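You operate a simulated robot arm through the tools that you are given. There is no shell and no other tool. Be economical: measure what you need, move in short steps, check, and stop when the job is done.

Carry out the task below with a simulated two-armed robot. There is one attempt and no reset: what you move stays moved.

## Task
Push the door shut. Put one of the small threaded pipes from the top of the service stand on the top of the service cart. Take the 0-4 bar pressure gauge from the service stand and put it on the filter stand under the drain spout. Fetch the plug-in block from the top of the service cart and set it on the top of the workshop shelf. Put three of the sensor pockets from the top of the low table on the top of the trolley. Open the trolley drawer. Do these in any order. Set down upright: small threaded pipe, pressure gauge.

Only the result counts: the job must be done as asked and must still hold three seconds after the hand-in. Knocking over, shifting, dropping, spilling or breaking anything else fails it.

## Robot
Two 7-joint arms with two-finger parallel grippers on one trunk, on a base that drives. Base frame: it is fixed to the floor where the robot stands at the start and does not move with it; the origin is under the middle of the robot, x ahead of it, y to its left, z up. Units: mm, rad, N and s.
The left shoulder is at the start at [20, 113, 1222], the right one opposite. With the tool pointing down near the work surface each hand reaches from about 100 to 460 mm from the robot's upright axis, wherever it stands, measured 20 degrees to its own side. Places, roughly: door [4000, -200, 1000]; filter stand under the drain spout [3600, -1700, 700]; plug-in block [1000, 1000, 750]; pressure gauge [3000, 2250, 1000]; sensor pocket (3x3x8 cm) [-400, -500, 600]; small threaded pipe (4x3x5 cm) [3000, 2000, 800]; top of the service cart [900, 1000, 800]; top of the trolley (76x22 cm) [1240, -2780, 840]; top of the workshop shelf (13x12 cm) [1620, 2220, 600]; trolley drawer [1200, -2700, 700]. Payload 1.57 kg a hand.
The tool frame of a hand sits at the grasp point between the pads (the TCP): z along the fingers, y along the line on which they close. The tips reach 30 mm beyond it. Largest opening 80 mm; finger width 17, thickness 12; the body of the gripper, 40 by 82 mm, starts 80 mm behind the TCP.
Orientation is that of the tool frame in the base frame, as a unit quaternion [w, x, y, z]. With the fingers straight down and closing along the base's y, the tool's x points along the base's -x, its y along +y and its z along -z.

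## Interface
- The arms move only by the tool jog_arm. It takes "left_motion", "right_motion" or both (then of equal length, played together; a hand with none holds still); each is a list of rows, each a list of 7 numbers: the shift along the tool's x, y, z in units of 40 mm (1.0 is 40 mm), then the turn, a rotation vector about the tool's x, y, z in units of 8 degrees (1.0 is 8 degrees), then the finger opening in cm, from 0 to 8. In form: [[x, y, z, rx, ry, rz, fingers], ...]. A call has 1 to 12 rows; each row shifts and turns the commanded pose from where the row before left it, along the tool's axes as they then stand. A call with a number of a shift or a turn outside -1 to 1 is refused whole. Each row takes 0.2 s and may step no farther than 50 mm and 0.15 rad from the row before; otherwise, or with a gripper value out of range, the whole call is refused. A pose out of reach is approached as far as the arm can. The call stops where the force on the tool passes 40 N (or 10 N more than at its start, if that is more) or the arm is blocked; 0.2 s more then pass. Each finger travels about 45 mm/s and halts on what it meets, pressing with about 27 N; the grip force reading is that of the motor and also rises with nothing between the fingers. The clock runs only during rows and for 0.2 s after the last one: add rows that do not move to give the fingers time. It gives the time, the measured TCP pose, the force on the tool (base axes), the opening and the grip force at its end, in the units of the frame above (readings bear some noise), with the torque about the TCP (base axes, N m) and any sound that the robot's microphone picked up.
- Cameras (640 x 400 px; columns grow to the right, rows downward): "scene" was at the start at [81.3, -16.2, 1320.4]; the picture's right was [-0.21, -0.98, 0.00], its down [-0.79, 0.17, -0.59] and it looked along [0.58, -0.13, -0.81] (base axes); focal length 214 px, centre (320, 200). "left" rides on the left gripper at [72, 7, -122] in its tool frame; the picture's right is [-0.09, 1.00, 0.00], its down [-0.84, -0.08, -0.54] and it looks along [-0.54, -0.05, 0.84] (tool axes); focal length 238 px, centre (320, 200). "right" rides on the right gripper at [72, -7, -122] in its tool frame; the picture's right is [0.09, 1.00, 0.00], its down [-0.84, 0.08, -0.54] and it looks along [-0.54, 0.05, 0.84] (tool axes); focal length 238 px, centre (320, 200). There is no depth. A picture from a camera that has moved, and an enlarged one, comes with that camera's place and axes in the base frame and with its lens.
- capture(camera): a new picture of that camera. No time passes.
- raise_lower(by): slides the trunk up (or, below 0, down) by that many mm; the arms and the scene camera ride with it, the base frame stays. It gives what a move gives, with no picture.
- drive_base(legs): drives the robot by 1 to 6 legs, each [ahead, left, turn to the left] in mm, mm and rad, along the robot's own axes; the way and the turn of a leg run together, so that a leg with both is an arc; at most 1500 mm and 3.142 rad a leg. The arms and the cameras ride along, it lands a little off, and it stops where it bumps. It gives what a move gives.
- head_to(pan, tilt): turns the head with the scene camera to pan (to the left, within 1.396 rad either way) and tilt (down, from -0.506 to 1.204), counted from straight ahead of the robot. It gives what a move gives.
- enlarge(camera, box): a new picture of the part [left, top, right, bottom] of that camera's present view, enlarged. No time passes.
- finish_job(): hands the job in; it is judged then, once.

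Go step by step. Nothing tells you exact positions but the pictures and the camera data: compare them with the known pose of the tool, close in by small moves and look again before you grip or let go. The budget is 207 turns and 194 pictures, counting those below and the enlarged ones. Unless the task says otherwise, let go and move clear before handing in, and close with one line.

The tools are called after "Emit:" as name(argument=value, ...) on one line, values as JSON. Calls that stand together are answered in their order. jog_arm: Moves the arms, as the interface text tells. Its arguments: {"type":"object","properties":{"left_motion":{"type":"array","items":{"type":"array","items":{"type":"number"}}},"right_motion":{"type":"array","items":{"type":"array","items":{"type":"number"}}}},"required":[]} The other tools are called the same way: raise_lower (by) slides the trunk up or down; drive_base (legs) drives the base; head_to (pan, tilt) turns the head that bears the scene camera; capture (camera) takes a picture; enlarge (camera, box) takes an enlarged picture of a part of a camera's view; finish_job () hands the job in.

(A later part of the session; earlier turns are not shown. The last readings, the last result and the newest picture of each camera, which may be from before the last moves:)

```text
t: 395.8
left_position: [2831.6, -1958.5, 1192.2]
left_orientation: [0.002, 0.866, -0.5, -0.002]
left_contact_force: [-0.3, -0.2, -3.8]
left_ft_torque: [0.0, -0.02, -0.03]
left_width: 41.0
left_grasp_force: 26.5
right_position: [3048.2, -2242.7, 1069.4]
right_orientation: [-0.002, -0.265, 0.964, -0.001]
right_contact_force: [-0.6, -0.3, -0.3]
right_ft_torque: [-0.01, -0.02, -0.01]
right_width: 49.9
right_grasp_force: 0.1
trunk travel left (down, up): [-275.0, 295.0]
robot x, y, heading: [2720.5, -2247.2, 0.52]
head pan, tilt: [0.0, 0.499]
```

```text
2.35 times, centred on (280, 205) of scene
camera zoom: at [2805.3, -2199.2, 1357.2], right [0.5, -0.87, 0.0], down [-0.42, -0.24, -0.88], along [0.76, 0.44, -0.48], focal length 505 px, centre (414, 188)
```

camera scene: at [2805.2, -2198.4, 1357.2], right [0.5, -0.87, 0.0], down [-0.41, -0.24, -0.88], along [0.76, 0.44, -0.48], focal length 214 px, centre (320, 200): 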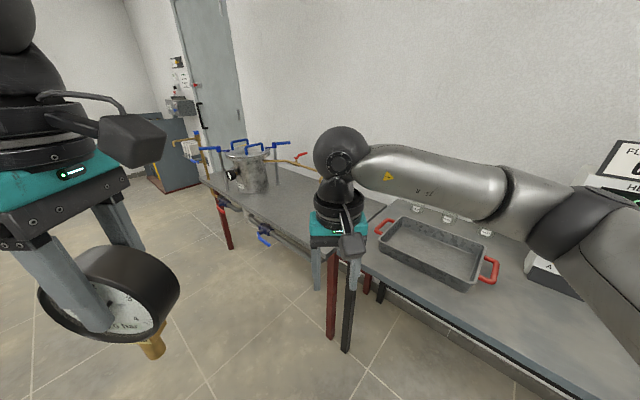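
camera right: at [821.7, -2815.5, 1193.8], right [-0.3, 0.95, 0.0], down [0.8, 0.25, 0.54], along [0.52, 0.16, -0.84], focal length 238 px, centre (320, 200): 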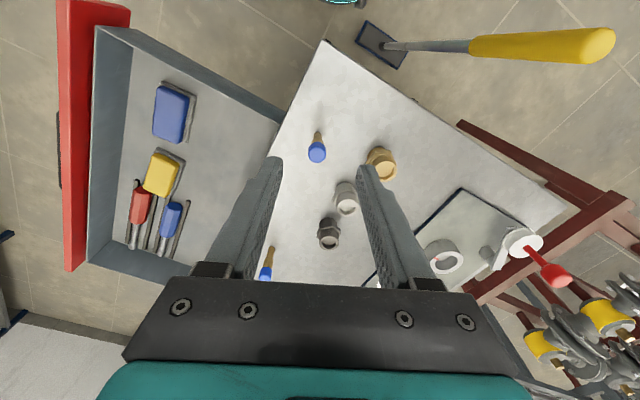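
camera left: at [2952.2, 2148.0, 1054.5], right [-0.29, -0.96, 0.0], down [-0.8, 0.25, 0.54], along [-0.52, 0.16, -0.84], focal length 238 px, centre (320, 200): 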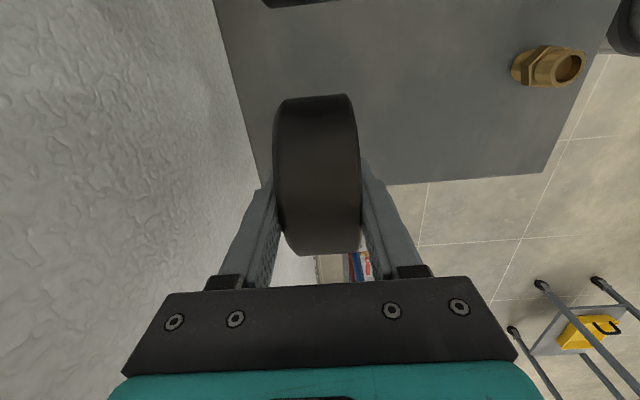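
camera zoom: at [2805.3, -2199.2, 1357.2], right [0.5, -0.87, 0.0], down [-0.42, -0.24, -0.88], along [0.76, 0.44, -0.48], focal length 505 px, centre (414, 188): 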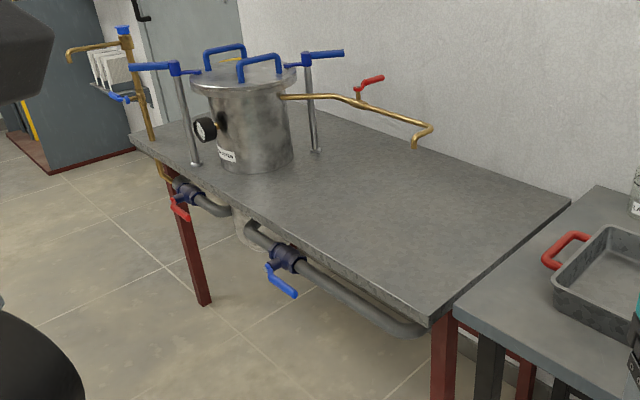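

The stand is the red-legged table with the filter pot; the brass drain spout ends over its free area. I check the held gauge's stem and the spot under the spout.

Emit:
enlarge(camera="scene", box=[20, 220, 200, 370])

Emit:
enlarge(camera="scene", box=[280, 140, 400, 220])

```text
2.67 times, centred on (110, 295) of scene
camera zoom: at [2805.3, -2199.2, 1357.2], right [0.5, -0.87, 0.0], down [-0.42, -0.24, -0.88], along [0.76, 0.44, -0.48], focal length 572 px, centre (880, -53)
```

zoom: 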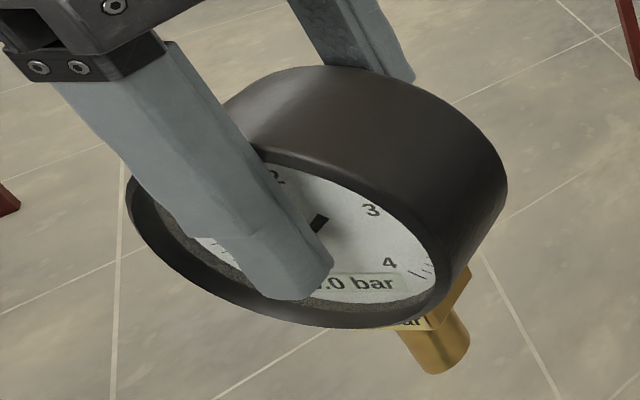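

```text
5.00 times, centred on (340, 180) of scene
camera zoom: at [2805.3, -2199.2, 1357.2], right [0.5, -0.87, 0.0], down [-0.42, -0.24, -0.88], along [0.76, 0.44, -0.48], focal length 1072 px, centre (220, 300)
```

zoom: 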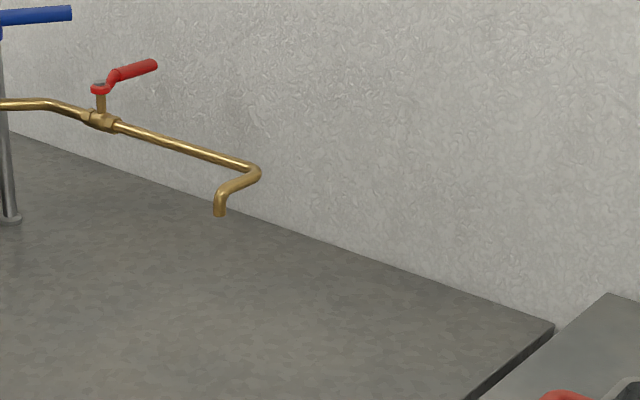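

The gauge has a stout stem foot. I drive square in front of the spout area.

Emit:
drive_base(legs=[[0, 0, 0.366], [713, 0, 0], [0, 0, -1.057]])

Emit:
head_to(pan=0, tilt=0.7)

Emit:
capture(camera="scene")

Emit:
capture(camera="right")

```text
t: 403.5
left_position: [3444.8, -1535.6, 1192.8]
left_orientation: [-0.001, -0.646, 0.764, 0.002]
left_contact_force: [0.3, 0.8, -3.9]
left_ft_torque: [-0.01, -0.02, 0.03]
left_width: 40.8
left_grasp_force: 27.0
right_position: [3430.7, -1891.1, 1068.3]
right_orientation: [-0.002, 0.078, 0.997, -0.002]
right_contact_force: [-0.3, -0.4, 0.0]
right_ft_torque: [-0.01, -0.05, 0.03]
right_width: 49.7
right_grasp_force: 0.1
trunk travel left (down, up): [-275.0, 295.0]
robot x, y, heading: [3171.4, -1686.9, -0.169]
head pan, tilt: [0.0, 0.499]
```

```text
t: 404.2
left_position: [3444.7, -1535.2, 1191.8]
left_orientation: [-0.001, -0.647, 0.763, 0.002]
left_contact_force: [0.1, 0.1, -5.4]
left_ft_torque: [-0.01, -0.03, 0.0]
left_width: 40.9
left_grasp_force: 27.2
right_position: [3430.2, -1892.4, 1069.1]
right_orientation: [-0.001, 0.077, 0.997, 0.0]
right_contact_force: [0.3, 0.4, -0.9]
right_ft_torque: [-0.02, 0.0, -0.03]
right_width: 50.2
right_grasp_force: 0.1
trunk travel left (down, up): [-275.0, 295.0]
robot x, y, heading: [3168.4, -1688.1, -0.166]
head pan, tilt: [0.0, 0.7]
```

```text
52 pictures are left
camera scene: at [3265.7, -1704.1, 1339.5], right [-0.17, -0.99, 0.0], down [-0.63, 0.11, -0.77], along [0.75, -0.13, -0.64], focal length 214 px, centre (320, 200)
```

scene: 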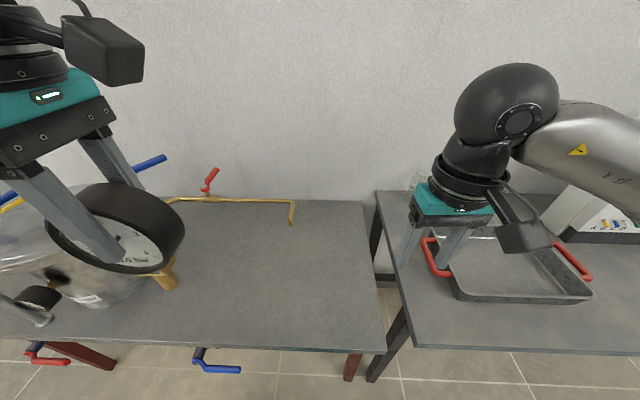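

```text
51 pictures are left
camera right: at [3358.7, -1887.2, 1192.1], right [0.06, 1.0, 0.0], down [0.84, -0.05, 0.54], along [0.54, -0.04, -0.84], focal length 238 px, centre (320, 200)
```

right: 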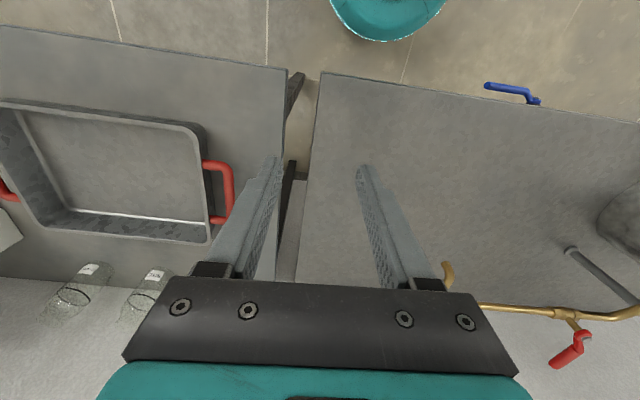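

Spout tip is at about (3680, −1696, 912), stand top ≈ z 712. Since the hand can't be above the gauge there, I will first set the gauge 150 mm in front of the spout, then regrip with a pitched hand. First I turn the left hand to the standard orientation.

Emit:
jog_arm(left_motion=[[0, 0, 0, 0, 0, 0.9375, 2.5], [0, 0, 0, 0, 0, 0.9375, 2.5], [0, 0, 0, 0, 0, 0.9375, 2.5], [0, 0, 0, 0, 0, 0.9375, 2.5], [0, 0, 0, 0, 0, 0.9375, 2.5], [0, 0, 0, 0, 0, 0.9375, 2.5], [0, 0, 0, 0, 0, 0.9375, 2.5], [0, 0, 0, 0, 0, 0.9375, 2.5], [0, 0, 0, 0, 0, 0.9375, 2.5], [0, 0, 0, 0, 0, 0.9375, 2.5], [0, 0, 0, 0, 0, 0.9375, 2.5], [0, 0, 0, 0, 0, 0.9375, 2.5]])

Emit:
capture(camera="scene")

```text
t: 406.8
left_position: [3445.9, -1534.3, 1193.3]
left_orientation: [-0.002, 0.083, 0.997, 0.0]
left_contact_force: [0.7, 0.1, -4.4]
left_ft_torque: [0.01, 0.02, -0.02]
left_width: 41.1
left_grasp_force: 27.0
right_position: [3431.9, -1892.1, 1069.1]
right_orientation: [-0.001, 0.078, 0.997, 0.0]
right_contact_force: [-0.8, -0.2, -0.6]
right_ft_torque: [-0.01, 0.02, 0.01]
right_width: 50.0
right_grasp_force: 0.1
trunk travel left (down, up): [-275.0, 295.0]
robot x, y, heading: [3173.2, -1690.3, -0.168]
head pan, tilt: [0.0, 0.7]
```

```text
50 pictures are left
camera scene: at [3265.7, -1704.1, 1339.5], right [-0.17, -0.99, 0.0], down [-0.64, 0.11, -0.76], along [0.75, -0.13, -0.64], focal length 214 px, centre (320, 200)
```

scene: 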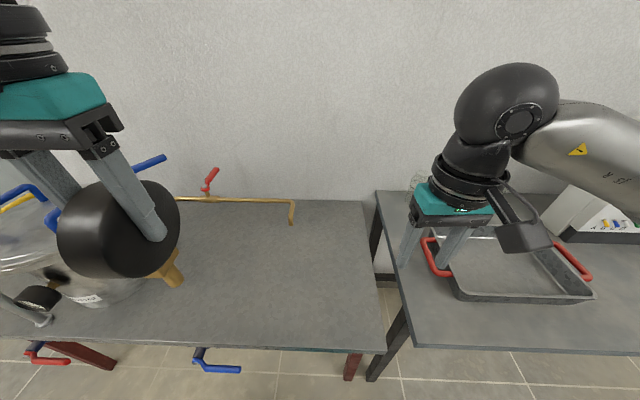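

Emit:
jog_arm(left_motion=[[-0.537, -0.6025, 0.5, 0, 0, 0, 2.5], [-0.537, -0.6025, 0.7, 0, 0, 0, 2.5], [-0.537, -0.6025, 0.7, 0, 0, 0, 2.5], [-0.537, -0.6025, 0.7, 0, 0, 0, 2.5], [-0.537, -0.6025, 0.7, 0, 0, 0, 2.5], [0, 0, 0.9, 0, 0, 0, 2.5], [0, 0, 0.9, 0, 0, 0, 2.5], [0, 0, 0.9, 0, 0, 0, 2.5]])

Emit:
enlarge(camera="scene", box=[180, 180, 400, 360])

Emit:
capture(camera="left")

```text
t: 408.6
left_position: [3531.3, -1672.0, 951.8]
left_orientation: [-0.002, 0.084, 0.996, 0.0]
left_contact_force: [0.6, 0.0, -4.7]
left_ft_torque: [0.02, 0.01, 0.02]
left_width: 40.9
left_grasp_force: 27.3
right_position: [3431.4, -1892.6, 1069.5]
right_orientation: [-0.002, 0.076, 0.997, -0.001]
right_contact_force: [-0.3, -0.5, -0.1]
right_ft_torque: [0.03, -0.01, 0.01]
right_width: 49.9
right_grasp_force: 0.1
trunk travel left (down, up): [-275.0, 295.0]
robot x, y, heading: [3172.9, -1684.3, -0.169]
head pan, tilt: [0.0, 0.7]
```

```text
2.22 times, centred on (290, 270) of scene
camera zoom: at [3265.8, -1704.1, 1339.4], right [-0.17, -0.99, 0.0], down [-0.64, 0.11, -0.76], along [0.75, -0.13, -0.64], focal length 477 px, centre (387, 44)
```

zoom: 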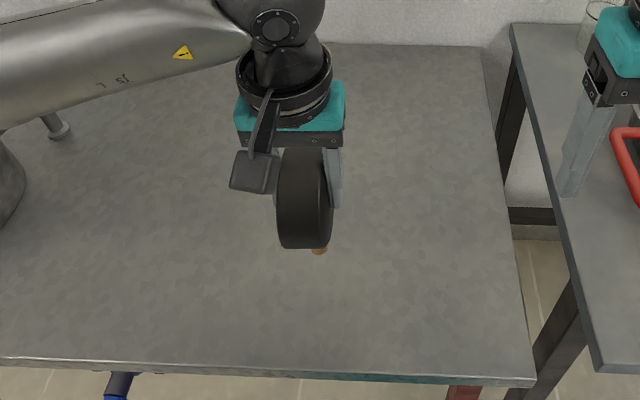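

```text
48 pictures are left
camera left: at [3461.6, -1653.0, 1073.6], right [0.26, 0.97, 0.0], down [0.81, -0.22, 0.54], along [0.52, -0.14, -0.84], focal length 238 px, centre (320, 200)
```

left: 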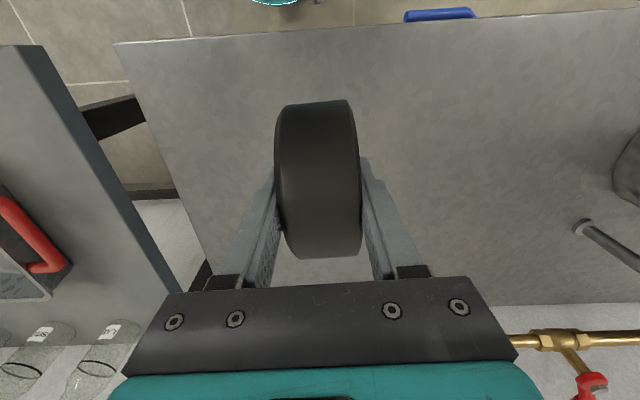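

Emit:
jog_arm(left_motion=[[0, 0, 0.9, 0, 0, 0, 2.5], [0, 0, 0.9, 0, 0, 0, 2.5], [0, 0, 0.4, 0, 0, 0, 2.5]])

Emit:
enlarge(camera="scene", box=[240, 220, 360, 340])

```text
t: 409.4
left_position: [3532.0, -1671.7, 867.4]
left_orientation: [0.0, 0.082, 0.997, 0.0]
left_contact_force: [0.2, 1.0, 10.1]
left_ft_torque: [0.25, -0.05, 0.01]
left_width: 40.7
left_grasp_force: 13.4
right_position: [3429.9, -1891.8, 1068.5]
right_orientation: [-0.002, 0.076, 0.997, -0.001]
right_contact_force: [-0.6, 0.7, -0.4]
right_ft_torque: [0.03, -0.02, -0.01]
right_width: 49.7
right_grasp_force: 0.1
trunk travel left (down, up): [-275.0, 295.0]
robot x, y, heading: [3172.3, -1684.5, -0.168]
head pan, tilt: [0.0, 0.7]
```

```text
3.33 times, centred on (300, 280) of scene
camera zoom: at [3264.3, -1703.9, 1339.8], right [-0.17, -0.99, 0.0], down [-0.63, 0.11, -0.77], along [0.75, -0.13, -0.64], focal length 715 px, centre (387, -67)
```

zoom: 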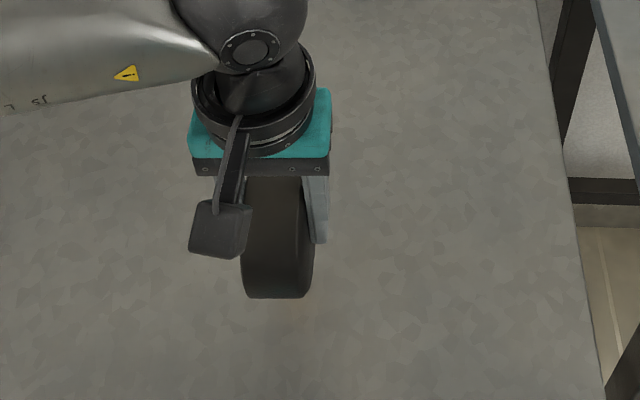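

Contact came earlier than estimated. I ease up a little to check the grip and contact.

Emit:
jog_arm(left_motion=[[0, 0, -0.05, 0, 0, 0, 2.5], [0, 0, 0, 0, 0, 0, 2.5]])

Emit:
capture(camera="left")

Emit:
capture(camera="right")

```text
t: 410.0
left_position: [3530.6, -1672.3, 866.2]
left_orientation: [-0.004, 0.083, 0.997, 0.001]
left_contact_force: [-0.6, -0.1, -4.9]
left_ft_torque: [0.0, 0.05, 0.0]
left_width: 40.6
left_grasp_force: 27.3
right_position: [3430.4, -1891.6, 1068.6]
right_orientation: [-0.002, 0.078, 0.997, -0.001]
right_contact_force: [-0.5, 0.7, 0.2]
right_ft_torque: [0.04, 0.03, -0.03]
right_width: 50.2
right_grasp_force: 0.0
trunk travel left (down, up): [-275.0, 295.0]
robot x, y, heading: [3169.7, -1683.8, -0.165]
head pan, tilt: [0.0, 0.7]
```

```text
46 pictures are left
camera left: at [3460.1, -1652.7, 987.7], right [0.26, 0.97, 0.0], down [0.82, -0.22, 0.54], along [0.52, -0.14, -0.84], focal length 238 px, centre (320, 200)
```

left: 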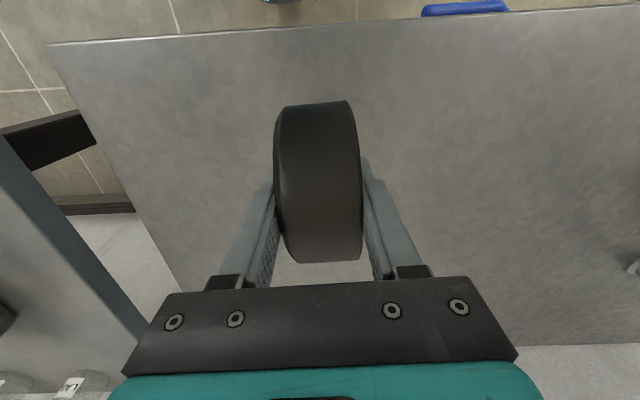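

```text
45 pictures are left
camera right: at [3358.7, -1887.3, 1192.0], right [0.06, 1.0, 0.0], down [0.84, -0.05, 0.54], along [0.54, -0.04, -0.84], focal length 238 px, centre (320, 200)
```

right: 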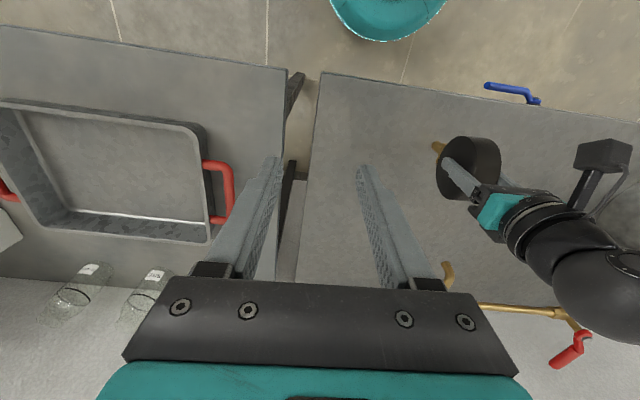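

Emit:
capture(camera="scene")

Emit:
enlarge(camera="right", box=[400, 100, 640, 380])

```text
44 pictures are left
camera scene: at [3265.7, -1704.3, 1339.4], right [-0.17, -0.99, 0.0], down [-0.64, 0.11, -0.76], along [0.75, -0.13, -0.64], focal length 214 px, centre (320, 200)
```

scene: 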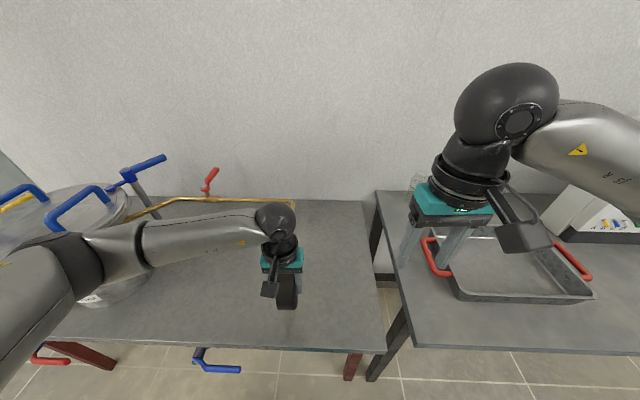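

```text
1.43 times, centred on (520, 240) of right
camera zoom: at [3358.7, -1887.3, 1192.0], right [0.06, 1.0, 0.0], down [0.84, -0.05, 0.54], along [0.54, -0.04, -0.84], focal length 340 px, centre (34, 143)
```

zoom: 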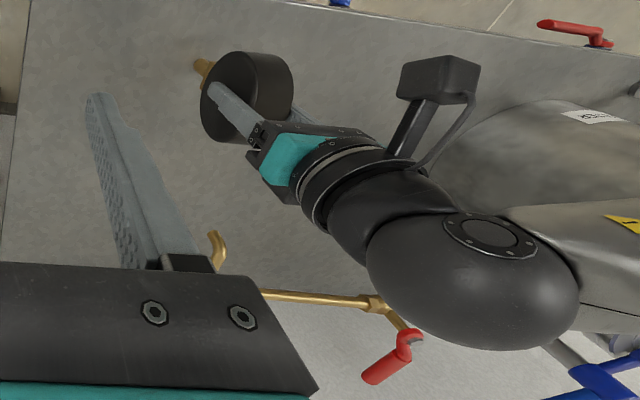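

The left elbow is close to the filter pot, so I raise the trunk and reach down from higher up instead.

Emit:
raise_lower(by=150)

Emit:
jog_arm(left_motion=[[0, 0, 0.9, 0, 0, 0, 2.5], [0, 0, 0.9, 0, 0, 0, 2.5], [0, 0, 0.9, 0, 0, 0, 2.5], [0, 0, 0.8, 0, 0, 0, 2.5]])

Emit:
capture(camera="scene")

```text
t: 411.8
left_position: [3529.9, -1671.9, 1016.5]
left_orientation: [-0.002, 0.083, 0.997, 0.001]
left_contact_force: [1.5, -0.2, -4.0]
left_ft_torque: [0.0, 0.01, 0.03]
left_width: 40.7
left_grasp_force: 26.6
right_position: [3431.2, -1893.0, 1219.2]
right_orientation: [-0.002, 0.078, 0.997, -0.001]
right_contact_force: [0.5, 0.1, -0.5]
right_ft_torque: [-0.01, -0.02, 0.03]
right_width: 50.1
right_grasp_force: 0.1
trunk travel left (down, up): [-425.0, 145.0]
robot x, y, heading: [3172.0, -1686.6, -0.168]
head pan, tilt: [0.0, 0.7]
```

```text
t: 412.8
left_position: [3529.5, -1671.2, 877.2]
left_orientation: [-0.003, 0.083, 0.997, 0.002]
left_contact_force: [0.0, 0.1, -4.6]
left_ft_torque: [0.03, 0.02, 0.02]
left_width: 41.0
left_grasp_force: 27.2
right_position: [3431.1, -1890.9, 1219.5]
right_orientation: [-0.002, 0.077, 0.997, -0.001]
right_contact_force: [0.2, -0.6, 1.1]
right_ft_torque: [0.0, 0.0, -0.02]
right_width: 49.5
right_grasp_force: 0.0
trunk travel left (down, up): [-425.0, 145.0]
robot x, y, heading: [3169.6, -1686.6, -0.168]
head pan, tilt: [0.0, 0.7]
```

```text
42 pictures are left
camera scene: at [3265.9, -1704.3, 1489.4], right [-0.17, -0.99, 0.0], down [-0.64, 0.11, -0.76], along [0.75, -0.13, -0.64], focal length 214 px, centre (320, 200)
```

scene: 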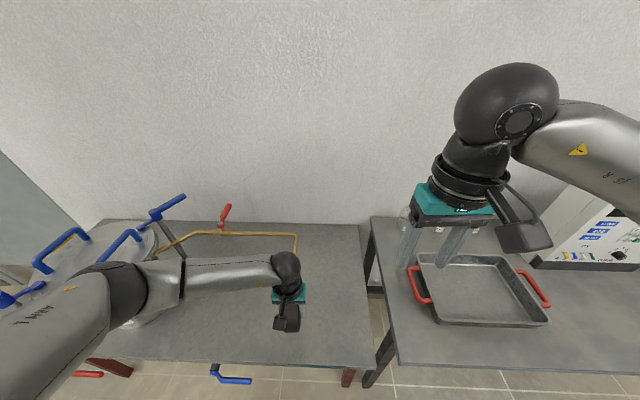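

Emit:
jog_arm(left_motion=[[0, 0, 0.3, 0, 0, 0, 2.5], [0, 0, 0.3, 0, 0, 0, 2.5], [0, 0, 0, 0, 0, 0, 2.5]])

Emit:
jog_arm(left_motion=[[0, 0, 0.25, 0, 0, 0, 2.5], [0, 0, 0, 0, 0, 0, 2.5]])

Emit:
capture(camera="right")

```text
t: 413.6
left_position: [3528.8, -1671.8, 852.8]
left_orientation: [-0.002, 0.082, 0.997, 0.0]
left_contact_force: [0.6, -3.5, 5.1]
left_ft_torque: [-0.31, -0.12, 0.0]
left_width: 40.9
left_grasp_force: 21.2
right_position: [3430.4, -1892.1, 1218.5]
right_orientation: [-0.002, 0.078, 0.997, 0.0]
right_contact_force: [-1.2, -0.2, -0.5]
right_ft_torque: [-0.01, -0.04, -0.01]
right_width: 50.1
right_grasp_force: 0.0
trunk travel left (down, up): [-425.0, 145.0]
robot x, y, heading: [3171.7, -1688.5, -0.168]
head pan, tilt: [0.0, 0.7]
```

```text
t: 414.2
left_position: [3527.4, -1671.8, 842.1]
left_orientation: [-0.002, 0.083, 0.997, 0.001]
left_contact_force: [1.3, -3.4, 4.7]
left_ft_torque: [-0.37, -0.03, 0.0]
left_width: 40.9
left_grasp_force: 21.9
right_position: [3430.5, -1892.4, 1217.8]
right_orientation: [-0.002, 0.078, 0.997, -0.001]
right_contact_force: [0.2, -1.0, 0.1]
right_ft_torque: [0.02, -0.04, -0.01]
right_width: 50.0
right_grasp_force: 0.0
trunk travel left (down, up): [-425.0, 145.0]
robot x, y, heading: [3172.6, -1690.0, -0.166]
head pan, tilt: [0.0, 0.7]
```

```text
41 pictures are left
camera right: at [3358.2, -1887.6, 1342.0], right [0.06, 1.0, 0.0], down [0.84, -0.05, 0.54], along [0.54, -0.03, -0.84], focal length 238 px, centre (320, 200)
```

right: 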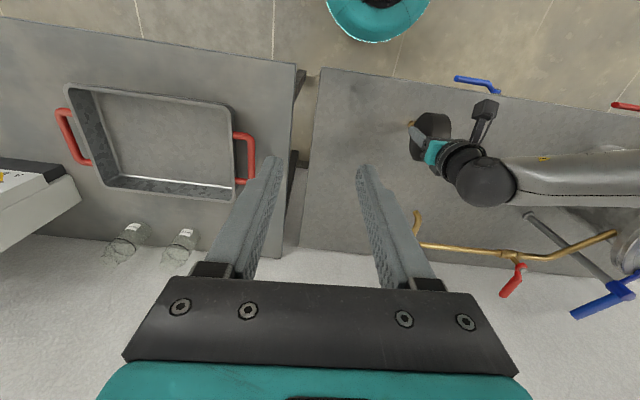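

Emit:
capture(camera="left")

Emit:
enlarge(camera="right", box=[390, 90, 490, 190])

```text
40 pictures are left
camera left: at [3458.8, -1652.1, 963.9], right [0.26, 0.97, 0.0], down [0.81, -0.22, 0.54], along [0.52, -0.14, -0.84], focal length 238 px, centre (320, 200)
```

left: 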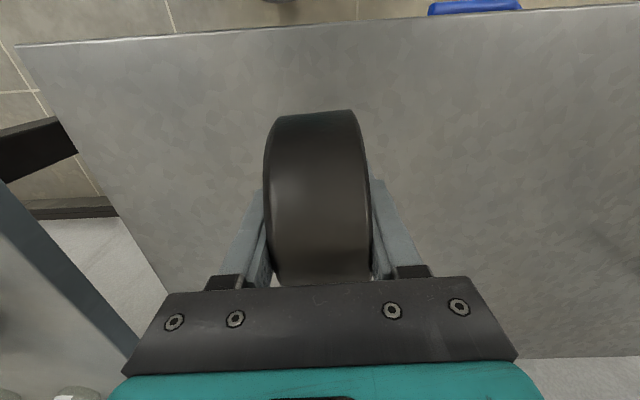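

```text
4.00 times, centred on (440, 140) of right
camera zoom: at [3358.2, -1887.6, 1342.0], right [0.06, 1.0, 0.0], down [0.84, -0.05, 0.54], along [0.54, -0.03, -0.84], focal length 953 px, centre (-160, 440)
```

zoom: 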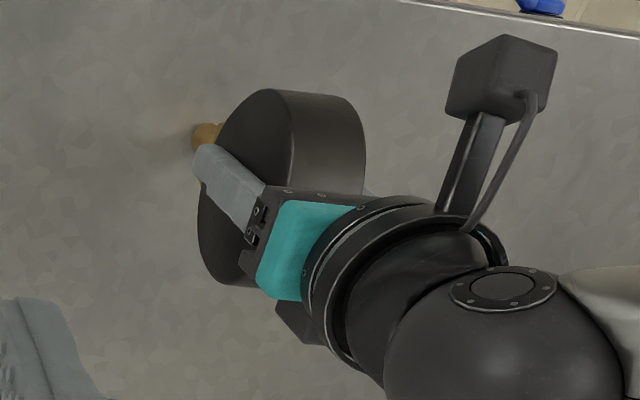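

The gauge is standing on the stand top (fingers slid down over it). I release it and lift the hand straight off.

Emit:
jog_arm(left_motion=[[0, 0, 0, 0, 0, 0, 4.4], [0, 0, 0, 0, 0, 0, 5], [0, 0, 0, 0, 0, 0, 6], [0, 0, 0, 0, 0, 0, 7], [0, 0, 0, 0, 0, 0, 7], [0, 0, -0.4, 0, 0, 0, 7], [0, 0, -0.9, 0, 0, 0, 7], [0, 0, -0.9, 0, 0, 0, 7], [0, 0, -0.9, 0, 0, 0, 7]])

Emit:
capture(camera="left")

Emit:
capture(camera="right")

```text
t: 416.2
left_position: [3528.3, -1673.1, 965.6]
left_orientation: [-0.002, 0.082, 0.997, 0.002]
left_contact_force: [-0.4, 0.5, 0.2]
left_ft_torque: [0.01, 0.02, 0.01]
left_width: 69.9
left_grasp_force: 0.0
right_position: [3430.1, -1891.9, 1219.0]
right_orientation: [-0.002, 0.078, 0.997, -0.001]
right_contact_force: [-0.5, -0.2, 0.6]
right_ft_torque: [0.0, 0.0, 0.01]
right_width: 49.9
right_grasp_force: 0.0
trunk travel left (down, up): [-425.0, 145.0]
robot x, y, heading: [3175.5, -1687.5, -0.166]
head pan, tilt: [0.0, 0.7]
```

```text
38 pictures are left
camera left: at [3459.9, -1653.4, 1088.2], right [0.25, 0.97, 0.0], down [0.82, -0.22, 0.54], along [0.52, -0.14, -0.84], focal length 238 px, centre (320, 200)
```

left: 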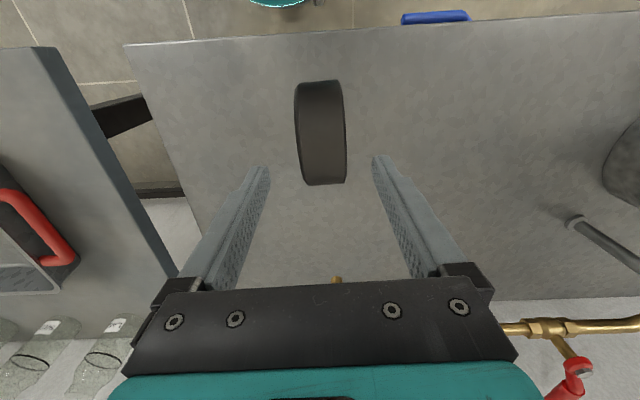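

```text
37 pictures are left
camera right: at [3358.4, -1887.2, 1342.1], right [0.06, 1.0, 0.0], down [0.84, -0.05, 0.54], along [0.54, -0.04, -0.84], focal length 238 px, centre (320, 200)
```

right: 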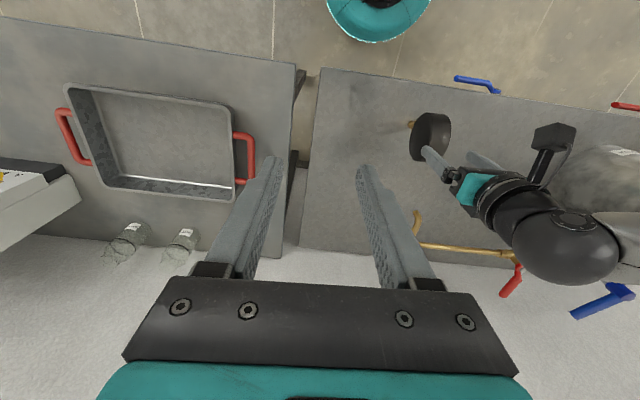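

The gauge stands by itself. I pitch the hand 40° forward and move behind the dial.

Emit:
jog_arm(left_motion=[[0, 0, 0, 0, -1, 0, 7], [0, 0, 0, 0, -1, 0, 7], [0, 0, 0, 0, -1, 0, 7], [0, 0, 0, 0, -1, 0, 7], [0, 0, 0, 0, -1, 0, 7], [0.753, 0, 0.04, 0, 0, 0, 7], [0.753, 0, 0.04, 0, 0, 0, 7], [0.753, 0, 0.04, 0, 0, 0, 7]])

Emit:
capture(camera="left")

Emit:
enlarge(camera="right", box=[360, 90, 560, 290])

```text
t: 418.0
left_position: [3446.4, -1700.1, 917.4]
left_orientation: [0.302, 0.08, 0.949, -0.037]
left_contact_force: [-0.4, 0.2, -0.4]
left_ft_torque: [0.0, -0.01, 0.03]
left_width: 70.0
left_grasp_force: 0.1
left hand out of reach, approached as far as the arm can: row 5, 7, 8
right_position: [3429.5, -1892.3, 1219.0]
right_orientation: [-0.002, 0.078, 0.997, -0.001]
right_contact_force: [-0.1, -0.3, -0.3]
right_ft_torque: [-0.01, 0.0, -0.01]
right_width: 50.2
right_grasp_force: 0.0
trunk travel left (down, up): [-425.0, 145.0]
robot x, y, heading: [3171.1, -1686.8, -0.168]
head pan, tilt: [0.0, 0.7]
```

```text
36 pictures are left
camera left: at [3321.2, -1668.2, 974.7], right [0.25, 0.97, 0.03], down [0.35, -0.12, 0.93], along [0.9, -0.22, -0.37], focal length 238 px, centre (320, 200)
```

left: 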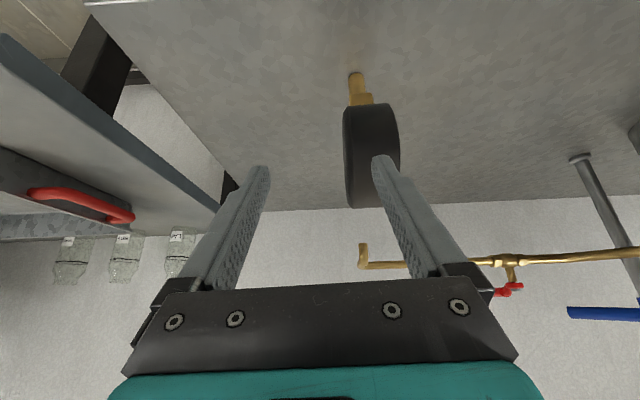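

```text
2.00 times, centred on (460, 190) of right
camera zoom: at [3358.1, -1887.4, 1342.1], right [0.06, 1.0, 0.0], down [0.84, -0.05, 0.54], along [0.54, -0.04, -0.84], focal length 477 px, centre (40, 220)
```

zoom: 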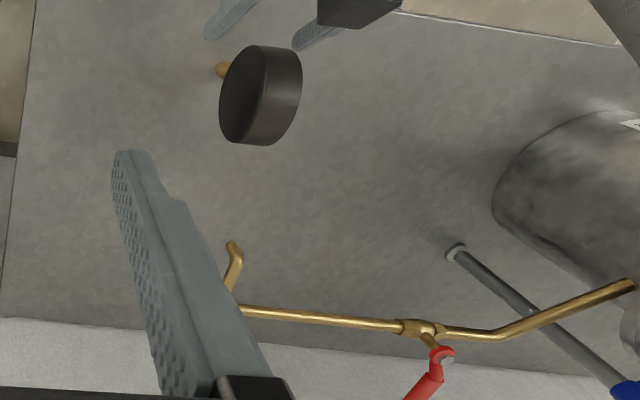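

Too close to the body for that pose; I back the base up 120 mm and re-pose the hand.

Emit:
drive_base(legs=[[-120, 0, 0]])

Emit:
jog_arm(left_motion=[[-0.3, 0, 0, 0, 0, 0, 7], [0, 0, 0, 0, 0, 0, 7]])

```text
t: 419.2
left_position: [3328.2, -1678.7, 917.7]
left_orientation: [0.303, 0.08, 0.949, -0.036]
left_contact_force: [-0.8, 0.2, -0.5]
left_ft_torque: [-0.04, -0.02, 0.03]
left_width: 70.1
left_grasp_force: 0.1
right_position: [3312.0, -1871.9, 1219.6]
right_orientation: [-0.002, 0.077, 0.997, -0.001]
right_contact_force: [0.4, 0.9, 0.4]
right_ft_torque: [-0.03, -0.04, -0.05]
right_width: 50.3
right_grasp_force: 0.1
trunk travel left (down, up): [-425.0, 145.0]
robot x, y, heading: [3053.2, -1667.2, -0.17]
head pan, tilt: [0.0, 0.7]
```

```text
t: 419.8
left_position: [3336.6, -1681.6, 923.7]
left_orientation: [0.302, 0.079, 0.949, -0.036]
left_contact_force: [-0.2, 1.0, -0.2]
left_ft_torque: [0.0, -0.02, 0.03]
left_width: 70.3
left_grasp_force: 0.1
right_position: [3311.6, -1872.0, 1219.3]
right_orientation: [-0.001, 0.077, 0.997, -0.001]
right_contact_force: [0.1, -0.3, 1.1]
right_ft_torque: [0.02, 0.01, 0.02]
right_width: 49.8
right_grasp_force: 0.1
trunk travel left (down, up): [-425.0, 145.0]
robot x, y, heading: [3052.2, -1669.1, -0.169]
head pan, tilt: [0.0, 0.7]
```

Emit:
jog_arm(left_motion=[[0, 0.5, 0, -0.18, -0.5, 0, 7], [0, 0.52, 0, 0, 0, 0, 7], [-0.515, 0, 0.574, 0, 0, 0, 7], [-0.515, 0, 0.574, 0, 0, 0, 7], [-0.515, 0, 0.574, 0, 0, 0, 7], [-0.515, 0, 0.574, 0, 0, 0, 7]])

Emit:
capture(camera="left")

Emit:
capture(camera="scene")

```text
t: 421.2
left_position: [3469.7, -1688.5, 919.9]
left_orientation: [0.337, 0.075, 0.938, -0.028]
left_contact_force: [-0.1, 0.0, -0.7]
left_ft_torque: [-0.02, 0.0, -0.02]
left_width: 70.1
left_grasp_force: 0.1
left hand out of reach, approached as far as the arm can: row 1, 2
right_position: [3311.9, -1871.7, 1219.2]
right_orientation: [-0.002, 0.076, 0.997, -0.001]
right_contact_force: [0.0, 0.5, 0.0]
right_ft_torque: [0.02, -0.01, 0.01]
right_width: 50.2
right_grasp_force: 0.1
trunk travel left (down, up): [-425.0, 145.0]
robot x, y, heading: [3053.4, -1667.1, -0.167]
head pan, tilt: [0.0, 0.7]
```

```text
34 pictures are left
camera left: at [3339.5, -1659.7, 968.6], right [0.23, 0.97, 0.06], down [0.29, -0.12, 0.95], along [0.93, -0.2, -0.31], focal length 238 px, centre (320, 200)
```

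left: 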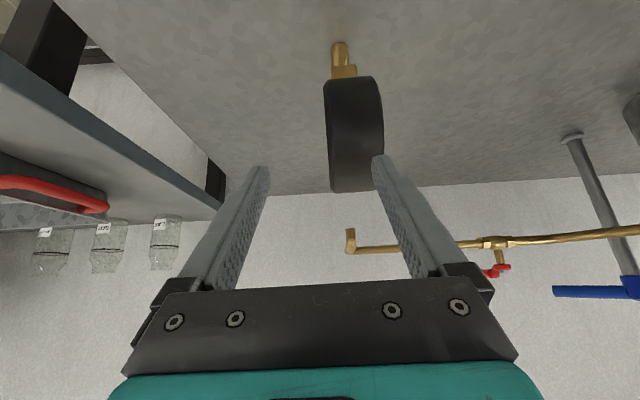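

```text
33 pictures are left
camera scene: at [3147.1, -1684.0, 1489.4], right [-0.17, -0.99, 0.0], down [-0.64, 0.11, -0.76], along [0.75, -0.13, -0.64], focal length 214 px, centre (320, 200)
```

scene: 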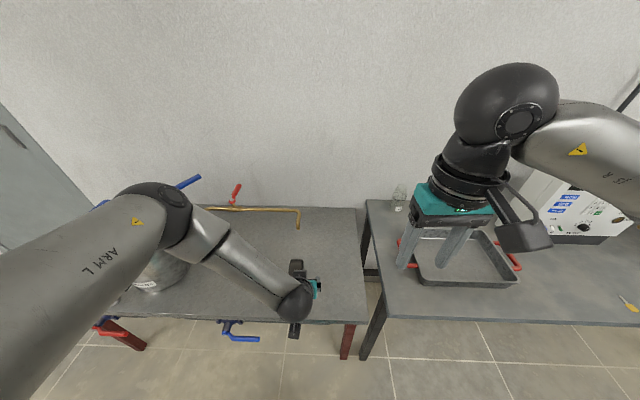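

Emit:
jog_arm(left_motion=[[0.2, 0.33, 0, 0, 0, 0, 7], [0.2, 0.33, 0, 0, 0, 0, 7]])

Emit:
capture(camera="left")

```text
t: 421.8
left_position: [3460.7, -1662.4, 911.3]
left_orientation: [0.334, 0.075, 0.939, -0.025]
left_contact_force: [0.7, -0.4, -0.1]
left_ft_torque: [-0.01, 0.01, -0.01]
left_width: 70.1
left_grasp_force: 0.0
right_position: [3311.1, -1871.5, 1218.6]
right_orientation: [-0.001, 0.076, 0.997, -0.001]
right_contact_force: [-0.1, -0.1, 0.9]
right_ft_torque: [0.01, -0.02, 0.01]
right_width: 50.1
right_grasp_force: 0.1
trunk travel left (down, up): [-425.0, 145.0]
robot x, y, heading: [3053.1, -1664.5, -0.169]
head pan, tilt: [0.0, 0.7]
```

```text
32 pictures are left
camera left: at [3330.9, -1635.2, 960.0], right [0.23, 0.97, 0.06], down [0.29, -0.13, 0.95], along [0.93, -0.2, -0.31], focal length 238 px, centre (320, 200)
```

left: 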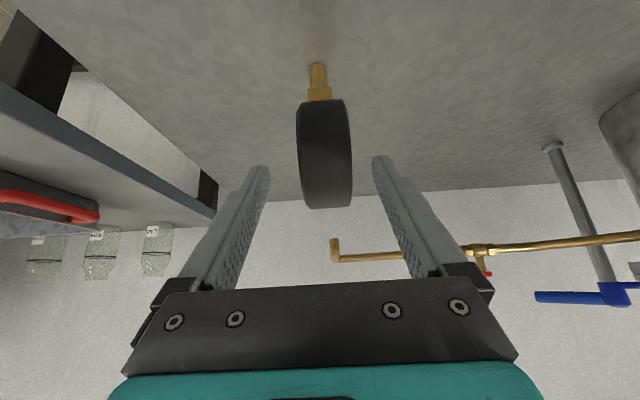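

Centred. I advance along the hand axis and close on the dial.

Emit:
jog_arm(left_motion=[[0, 0, 0.7, 0, 0, 0, 7], [0, 0, 0.7, 0, 0, 0, 7], [0, 0, 0.6, 0, 0, 0, 7]])

Emit:
capture(camera="left")

```text
t: 422.6
left_position: [3511.1, -1673.2, 848.8]
left_orientation: [0.335, 0.074, 0.939, -0.027]
left_contact_force: [0.8, 0.3, 0.0]
left_ft_torque: [0.02, -0.01, -0.02]
left_width: 70.2
left_grasp_force: 0.0
left hand out of reach, approached as far as the arm can: row 1
right_position: [3311.9, -1871.1, 1219.6]
right_orientation: [-0.002, 0.077, 0.997, -0.001]
right_contact_force: [0.0, 0.3, 0.0]
right_ft_torque: [-0.01, 0.03, -0.03]
right_width: 50.0
right_grasp_force: 0.1
trunk travel left (down, up): [-425.0, 145.0]
robot x, y, heading: [3051.6, -1666.5, -0.169]
head pan, tilt: [0.0, 0.7]
```

```text
31 pictures are left
camera left: at [3380.9, -1644.4, 897.3], right [0.23, 0.97, 0.06], down [0.29, -0.12, 0.95], along [0.93, -0.2, -0.31], focal length 238 px, centre (320, 200)
```

left: 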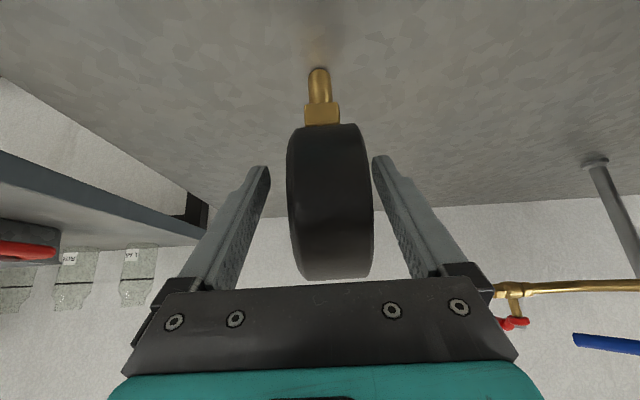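

Emit:
jog_arm(left_motion=[[0, 0.115, 0, 0, 0, 0, 7], [0, 0, 0, 0, 0, 0, 7]])

Emit:
capture(camera="left")

```text
t: 423.2
left_position: [3511.4, -1667.5, 848.7]
left_orientation: [0.332, 0.075, 0.94, -0.025]
left_contact_force: [1.1, -0.2, 0.6]
left_ft_torque: [0.02, -0.02, -0.02]
left_width: 70.1
left_grasp_force: 0.1
right_position: [3312.3, -1871.6, 1219.6]
right_orientation: [-0.001, 0.077, 0.997, 0.0]
right_contact_force: [-0.1, -0.8, 0.5]
right_ft_torque: [0.04, -0.02, 0.01]
right_width: 50.2
right_grasp_force: 0.1
trunk travel left (down, up): [-425.0, 145.0]
robot x, y, heading: [3053.6, -1668.7, -0.17]
head pan, tilt: [0.0, 0.7]
```

```text
30 pictures are left
camera left: at [3381.1, -1640.1, 898.9], right [0.23, 0.97, 0.06], down [0.29, -0.13, 0.95], along [0.93, -0.2, -0.31], focal length 238 px, centre (320, 200)
```

left: 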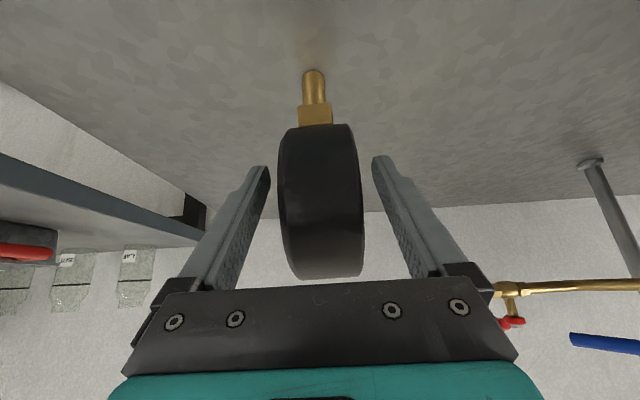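

Emit:
jog_arm(left_motion=[[0, 0, 0, 0, 0, 0, 6], [0, 0, 0, 0, 0, 0, 5.2], [0, 0, 0, 0, 0, 0, 4.6], [0, 0, 0, 0, 0, 0, 4], [0, 0, 0, 0, 0, 0, 3], [0, 0, 0, 0, 0, 0, 2.5], [0, 0, 0, 0, 0, 0, 2.5]])

Emit:
capture(camera="left")

```text
t: 424.8
left_position: [3510.9, -1668.3, 849.9]
left_orientation: [0.332, 0.074, 0.94, -0.025]
left_contact_force: [-0.8, -0.9, 0.6]
left_ft_torque: [-0.17, -0.02, 0.0]
left_width: 40.9
left_grasp_force: 26.5
right_position: [3312.5, -1871.7, 1218.1]
right_orientation: [-0.002, 0.077, 0.997, 0.0]
right_contact_force: [-0.6, 0.0, -1.0]
right_ft_torque: [0.02, -0.01, -0.02]
right_width: 50.0
right_grasp_force: 0.0
trunk travel left (down, up): [-425.0, 145.0]
robot x, y, heading: [3054.1, -1667.3, -0.167]
head pan, tilt: [0.0, 0.7]
```

```text
29 pictures are left
camera left: at [3381.2, -1640.4, 899.0], right [0.23, 0.97, 0.06], down [0.29, -0.13, 0.95], along [0.93, -0.2, -0.31], focal length 238 px, centre (320, 200)
```

left: 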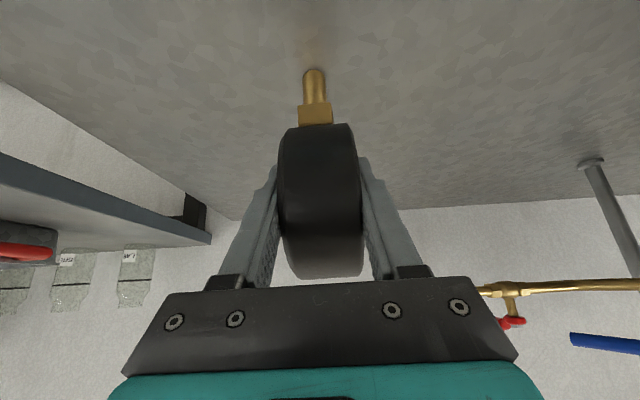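

Gripped at the rim only; to hold it better I reopen and go 18 mm deeper before closing again.

Emit:
jog_arm(left_motion=[[0, 0, 0, 0, 0, 0, 4.6], [0, 0, 0, 0, 0, 0, 5.5], [0, 0, 0, 0, 0, 0, 6], [0, 0, 0.25, 0, 0, 0, 6], [0, 0, 0.2, 0, 0, 0, 6], [0, 0, 0, 0, 0, 0, 5.2], [0, 0, 0, 0, 0, 0, 4.6], [0, 0, 0, 0, 0, 0, 4], [0, 0, 0, 0, 0, 0, 3], [0, 0, 0, 0, 0, 0, 2.5], [0, 0, 0, 0, 0, 0, 2.5]])

Emit:
jog_arm(left_motion=[[-0.13, 0, -0.155, 0, 0, 0, 2.5], [0, 0, 0, 0, 0, 0, 2.5]])

Emit:
capture(camera="left")

```text
t: 427.2
left_position: [3523.4, -1669.3, 835.2]
left_orientation: [0.334, 0.074, 0.939, -0.026]
left_contact_force: [0.7, -0.6, 0.7]
left_ft_torque: [-0.06, -0.08, -0.01]
left_width: 40.7
left_grasp_force: 27.2
right_position: [3312.4, -1871.4, 1217.9]
right_orientation: [-0.002, 0.077, 0.997, 0.0]
right_contact_force: [-0.2, -0.5, 1.0]
right_ft_torque: [0.0, 0.01, 0.0]
right_width: 50.0
right_grasp_force: 0.1
trunk travel left (down, up): [-425.0, 145.0]
robot x, y, heading: [3052.8, -1668.1, -0.165]
head pan, tilt: [0.0, 0.7]
```

```text
t: 427.8
left_position: [3523.6, -1669.2, 842.7]
left_orientation: [0.335, 0.075, 0.939, -0.028]
left_contact_force: [0.4, 1.2, -5.0]
left_ft_torque: [-0.02, 0.05, -0.01]
left_width: 40.9
left_grasp_force: 27.0
right_position: [3313.7, -1872.3, 1217.9]
right_orientation: [-0.002, 0.076, 0.997, -0.001]
right_contact_force: [-0.1, -0.6, -0.6]
right_ft_torque: [-0.03, 0.0, 0.01]
right_width: 50.0
right_grasp_force: 0.2
trunk travel left (down, up): [-425.0, 145.0]
robot x, y, heading: [3052.5, -1667.3, -0.167]
head pan, tilt: [0.0, 0.7]
```

```text
28 pictures are left
camera left: at [3392.9, -1640.8, 891.9], right [0.23, 0.97, 0.06], down [0.29, -0.12, 0.95], along [0.93, -0.2, -0.31], focal length 238 px, centre (320, 200)
```

left: 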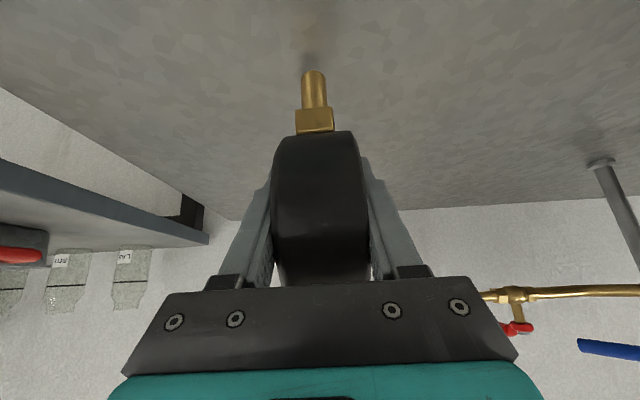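

It is held firmly and upright. I drive the base forward to bring the gauge under the spout.

Emit:
drive_base(legs=[[146, 2, 0]])

Emit:
capture(camera="left")

Emit:
capture(camera="right")

Emit:
capture(camera="scene")

```text
t: 429.2
left_position: [3667.6, -1691.4, 842.0]
left_orientation: [0.335, 0.074, 0.939, -0.027]
left_contact_force: [-0.3, -2.3, -19.7]
left_ft_torque: [-0.31, -0.43, -0.02]
left_width: 40.8
left_grasp_force: 27.3
right_position: [3458.2, -1893.3, 1218.6]
right_orientation: [-0.002, 0.077, 0.997, 0.0]
right_contact_force: [0.6, 0.5, 0.5]
right_ft_torque: [0.03, -0.03, 0.01]
right_width: 49.9
right_grasp_force: 0.2
trunk travel left (down, up): [-425.0, 145.0]
robot x, y, heading: [3196.4, -1688.6, -0.165]
head pan, tilt: [0.0, 0.7]
```

```text
27 pictures are left
camera left: at [3538.4, -1662.9, 891.5], right [0.23, 0.97, 0.06], down [0.29, -0.12, 0.95], along [0.93, -0.2, -0.31], focal length 238 px, centre (320, 200)
```

left: 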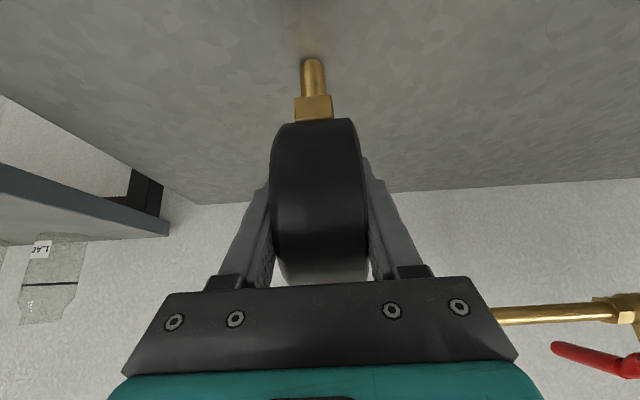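

```text
26 pictures are left
camera right: at [3386.3, -1889.4, 1341.8], right [0.06, 1.0, 0.0], down [0.84, -0.05, 0.54], along [0.54, -0.03, -0.84], focal length 238 px, centre (320, 200)
```

right: 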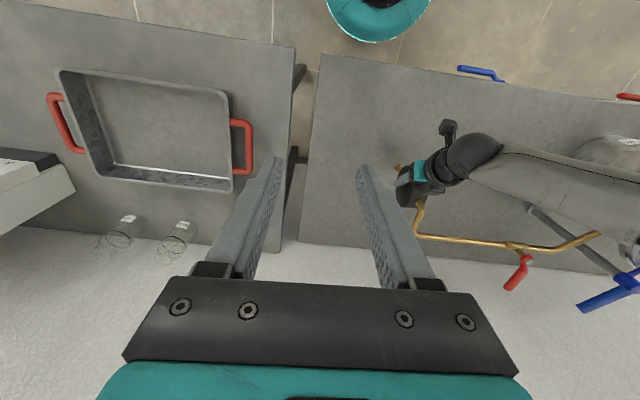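

```text
25 pictures are left
camera scene: at [3293.1, -1706.5, 1489.3], right [-0.17, -0.99, 0.0], down [-0.64, 0.11, -0.76], along [0.75, -0.13, -0.64], focal length 214 px, centre (320, 200)
```

scene: 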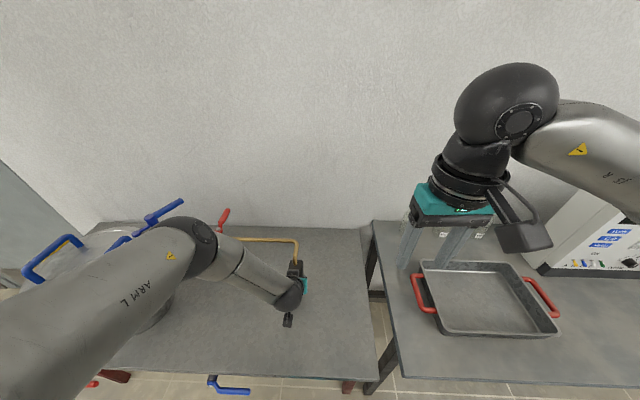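

The tool feels 20 N downward — something touches the spout. I zoom in.

Emit:
enlarge(camera="right", box=[370, 110, 490, 260])

Emit:
enlarge(camera="scene", box=[230, 220, 350, 340])

```text
2.67 times, centred on (430, 185) of right
camera zoom: at [3386.3, -1889.4, 1341.8], right [0.06, 1.0, 0.0], down [0.84, -0.05, 0.54], along [0.54, -0.03, -0.84], focal length 636 px, centre (27, 240)
```

zoom: 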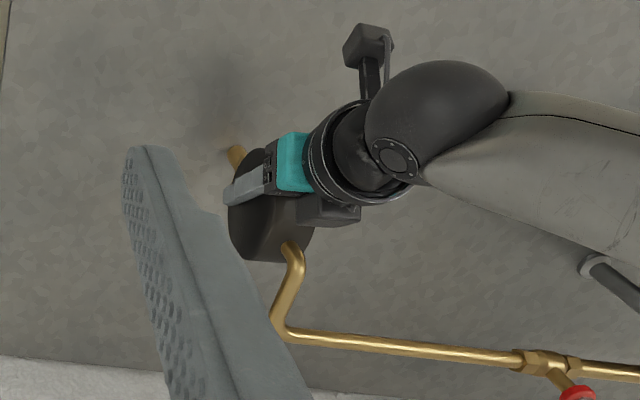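

```text
3.33 times, centred on (290, 280) of scene
camera zoom: at [3293.1, -1706.5, 1489.3], right [-0.17, -0.99, 0.0], down [-0.64, 0.11, -0.76], along [0.75, -0.13, -0.64], focal length 715 px, centre (420, -67)
```

zoom: 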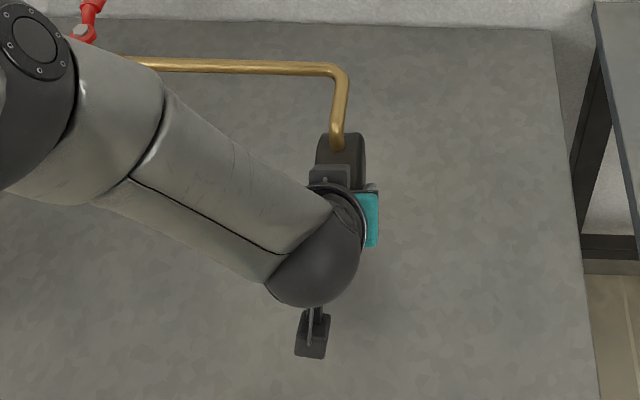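

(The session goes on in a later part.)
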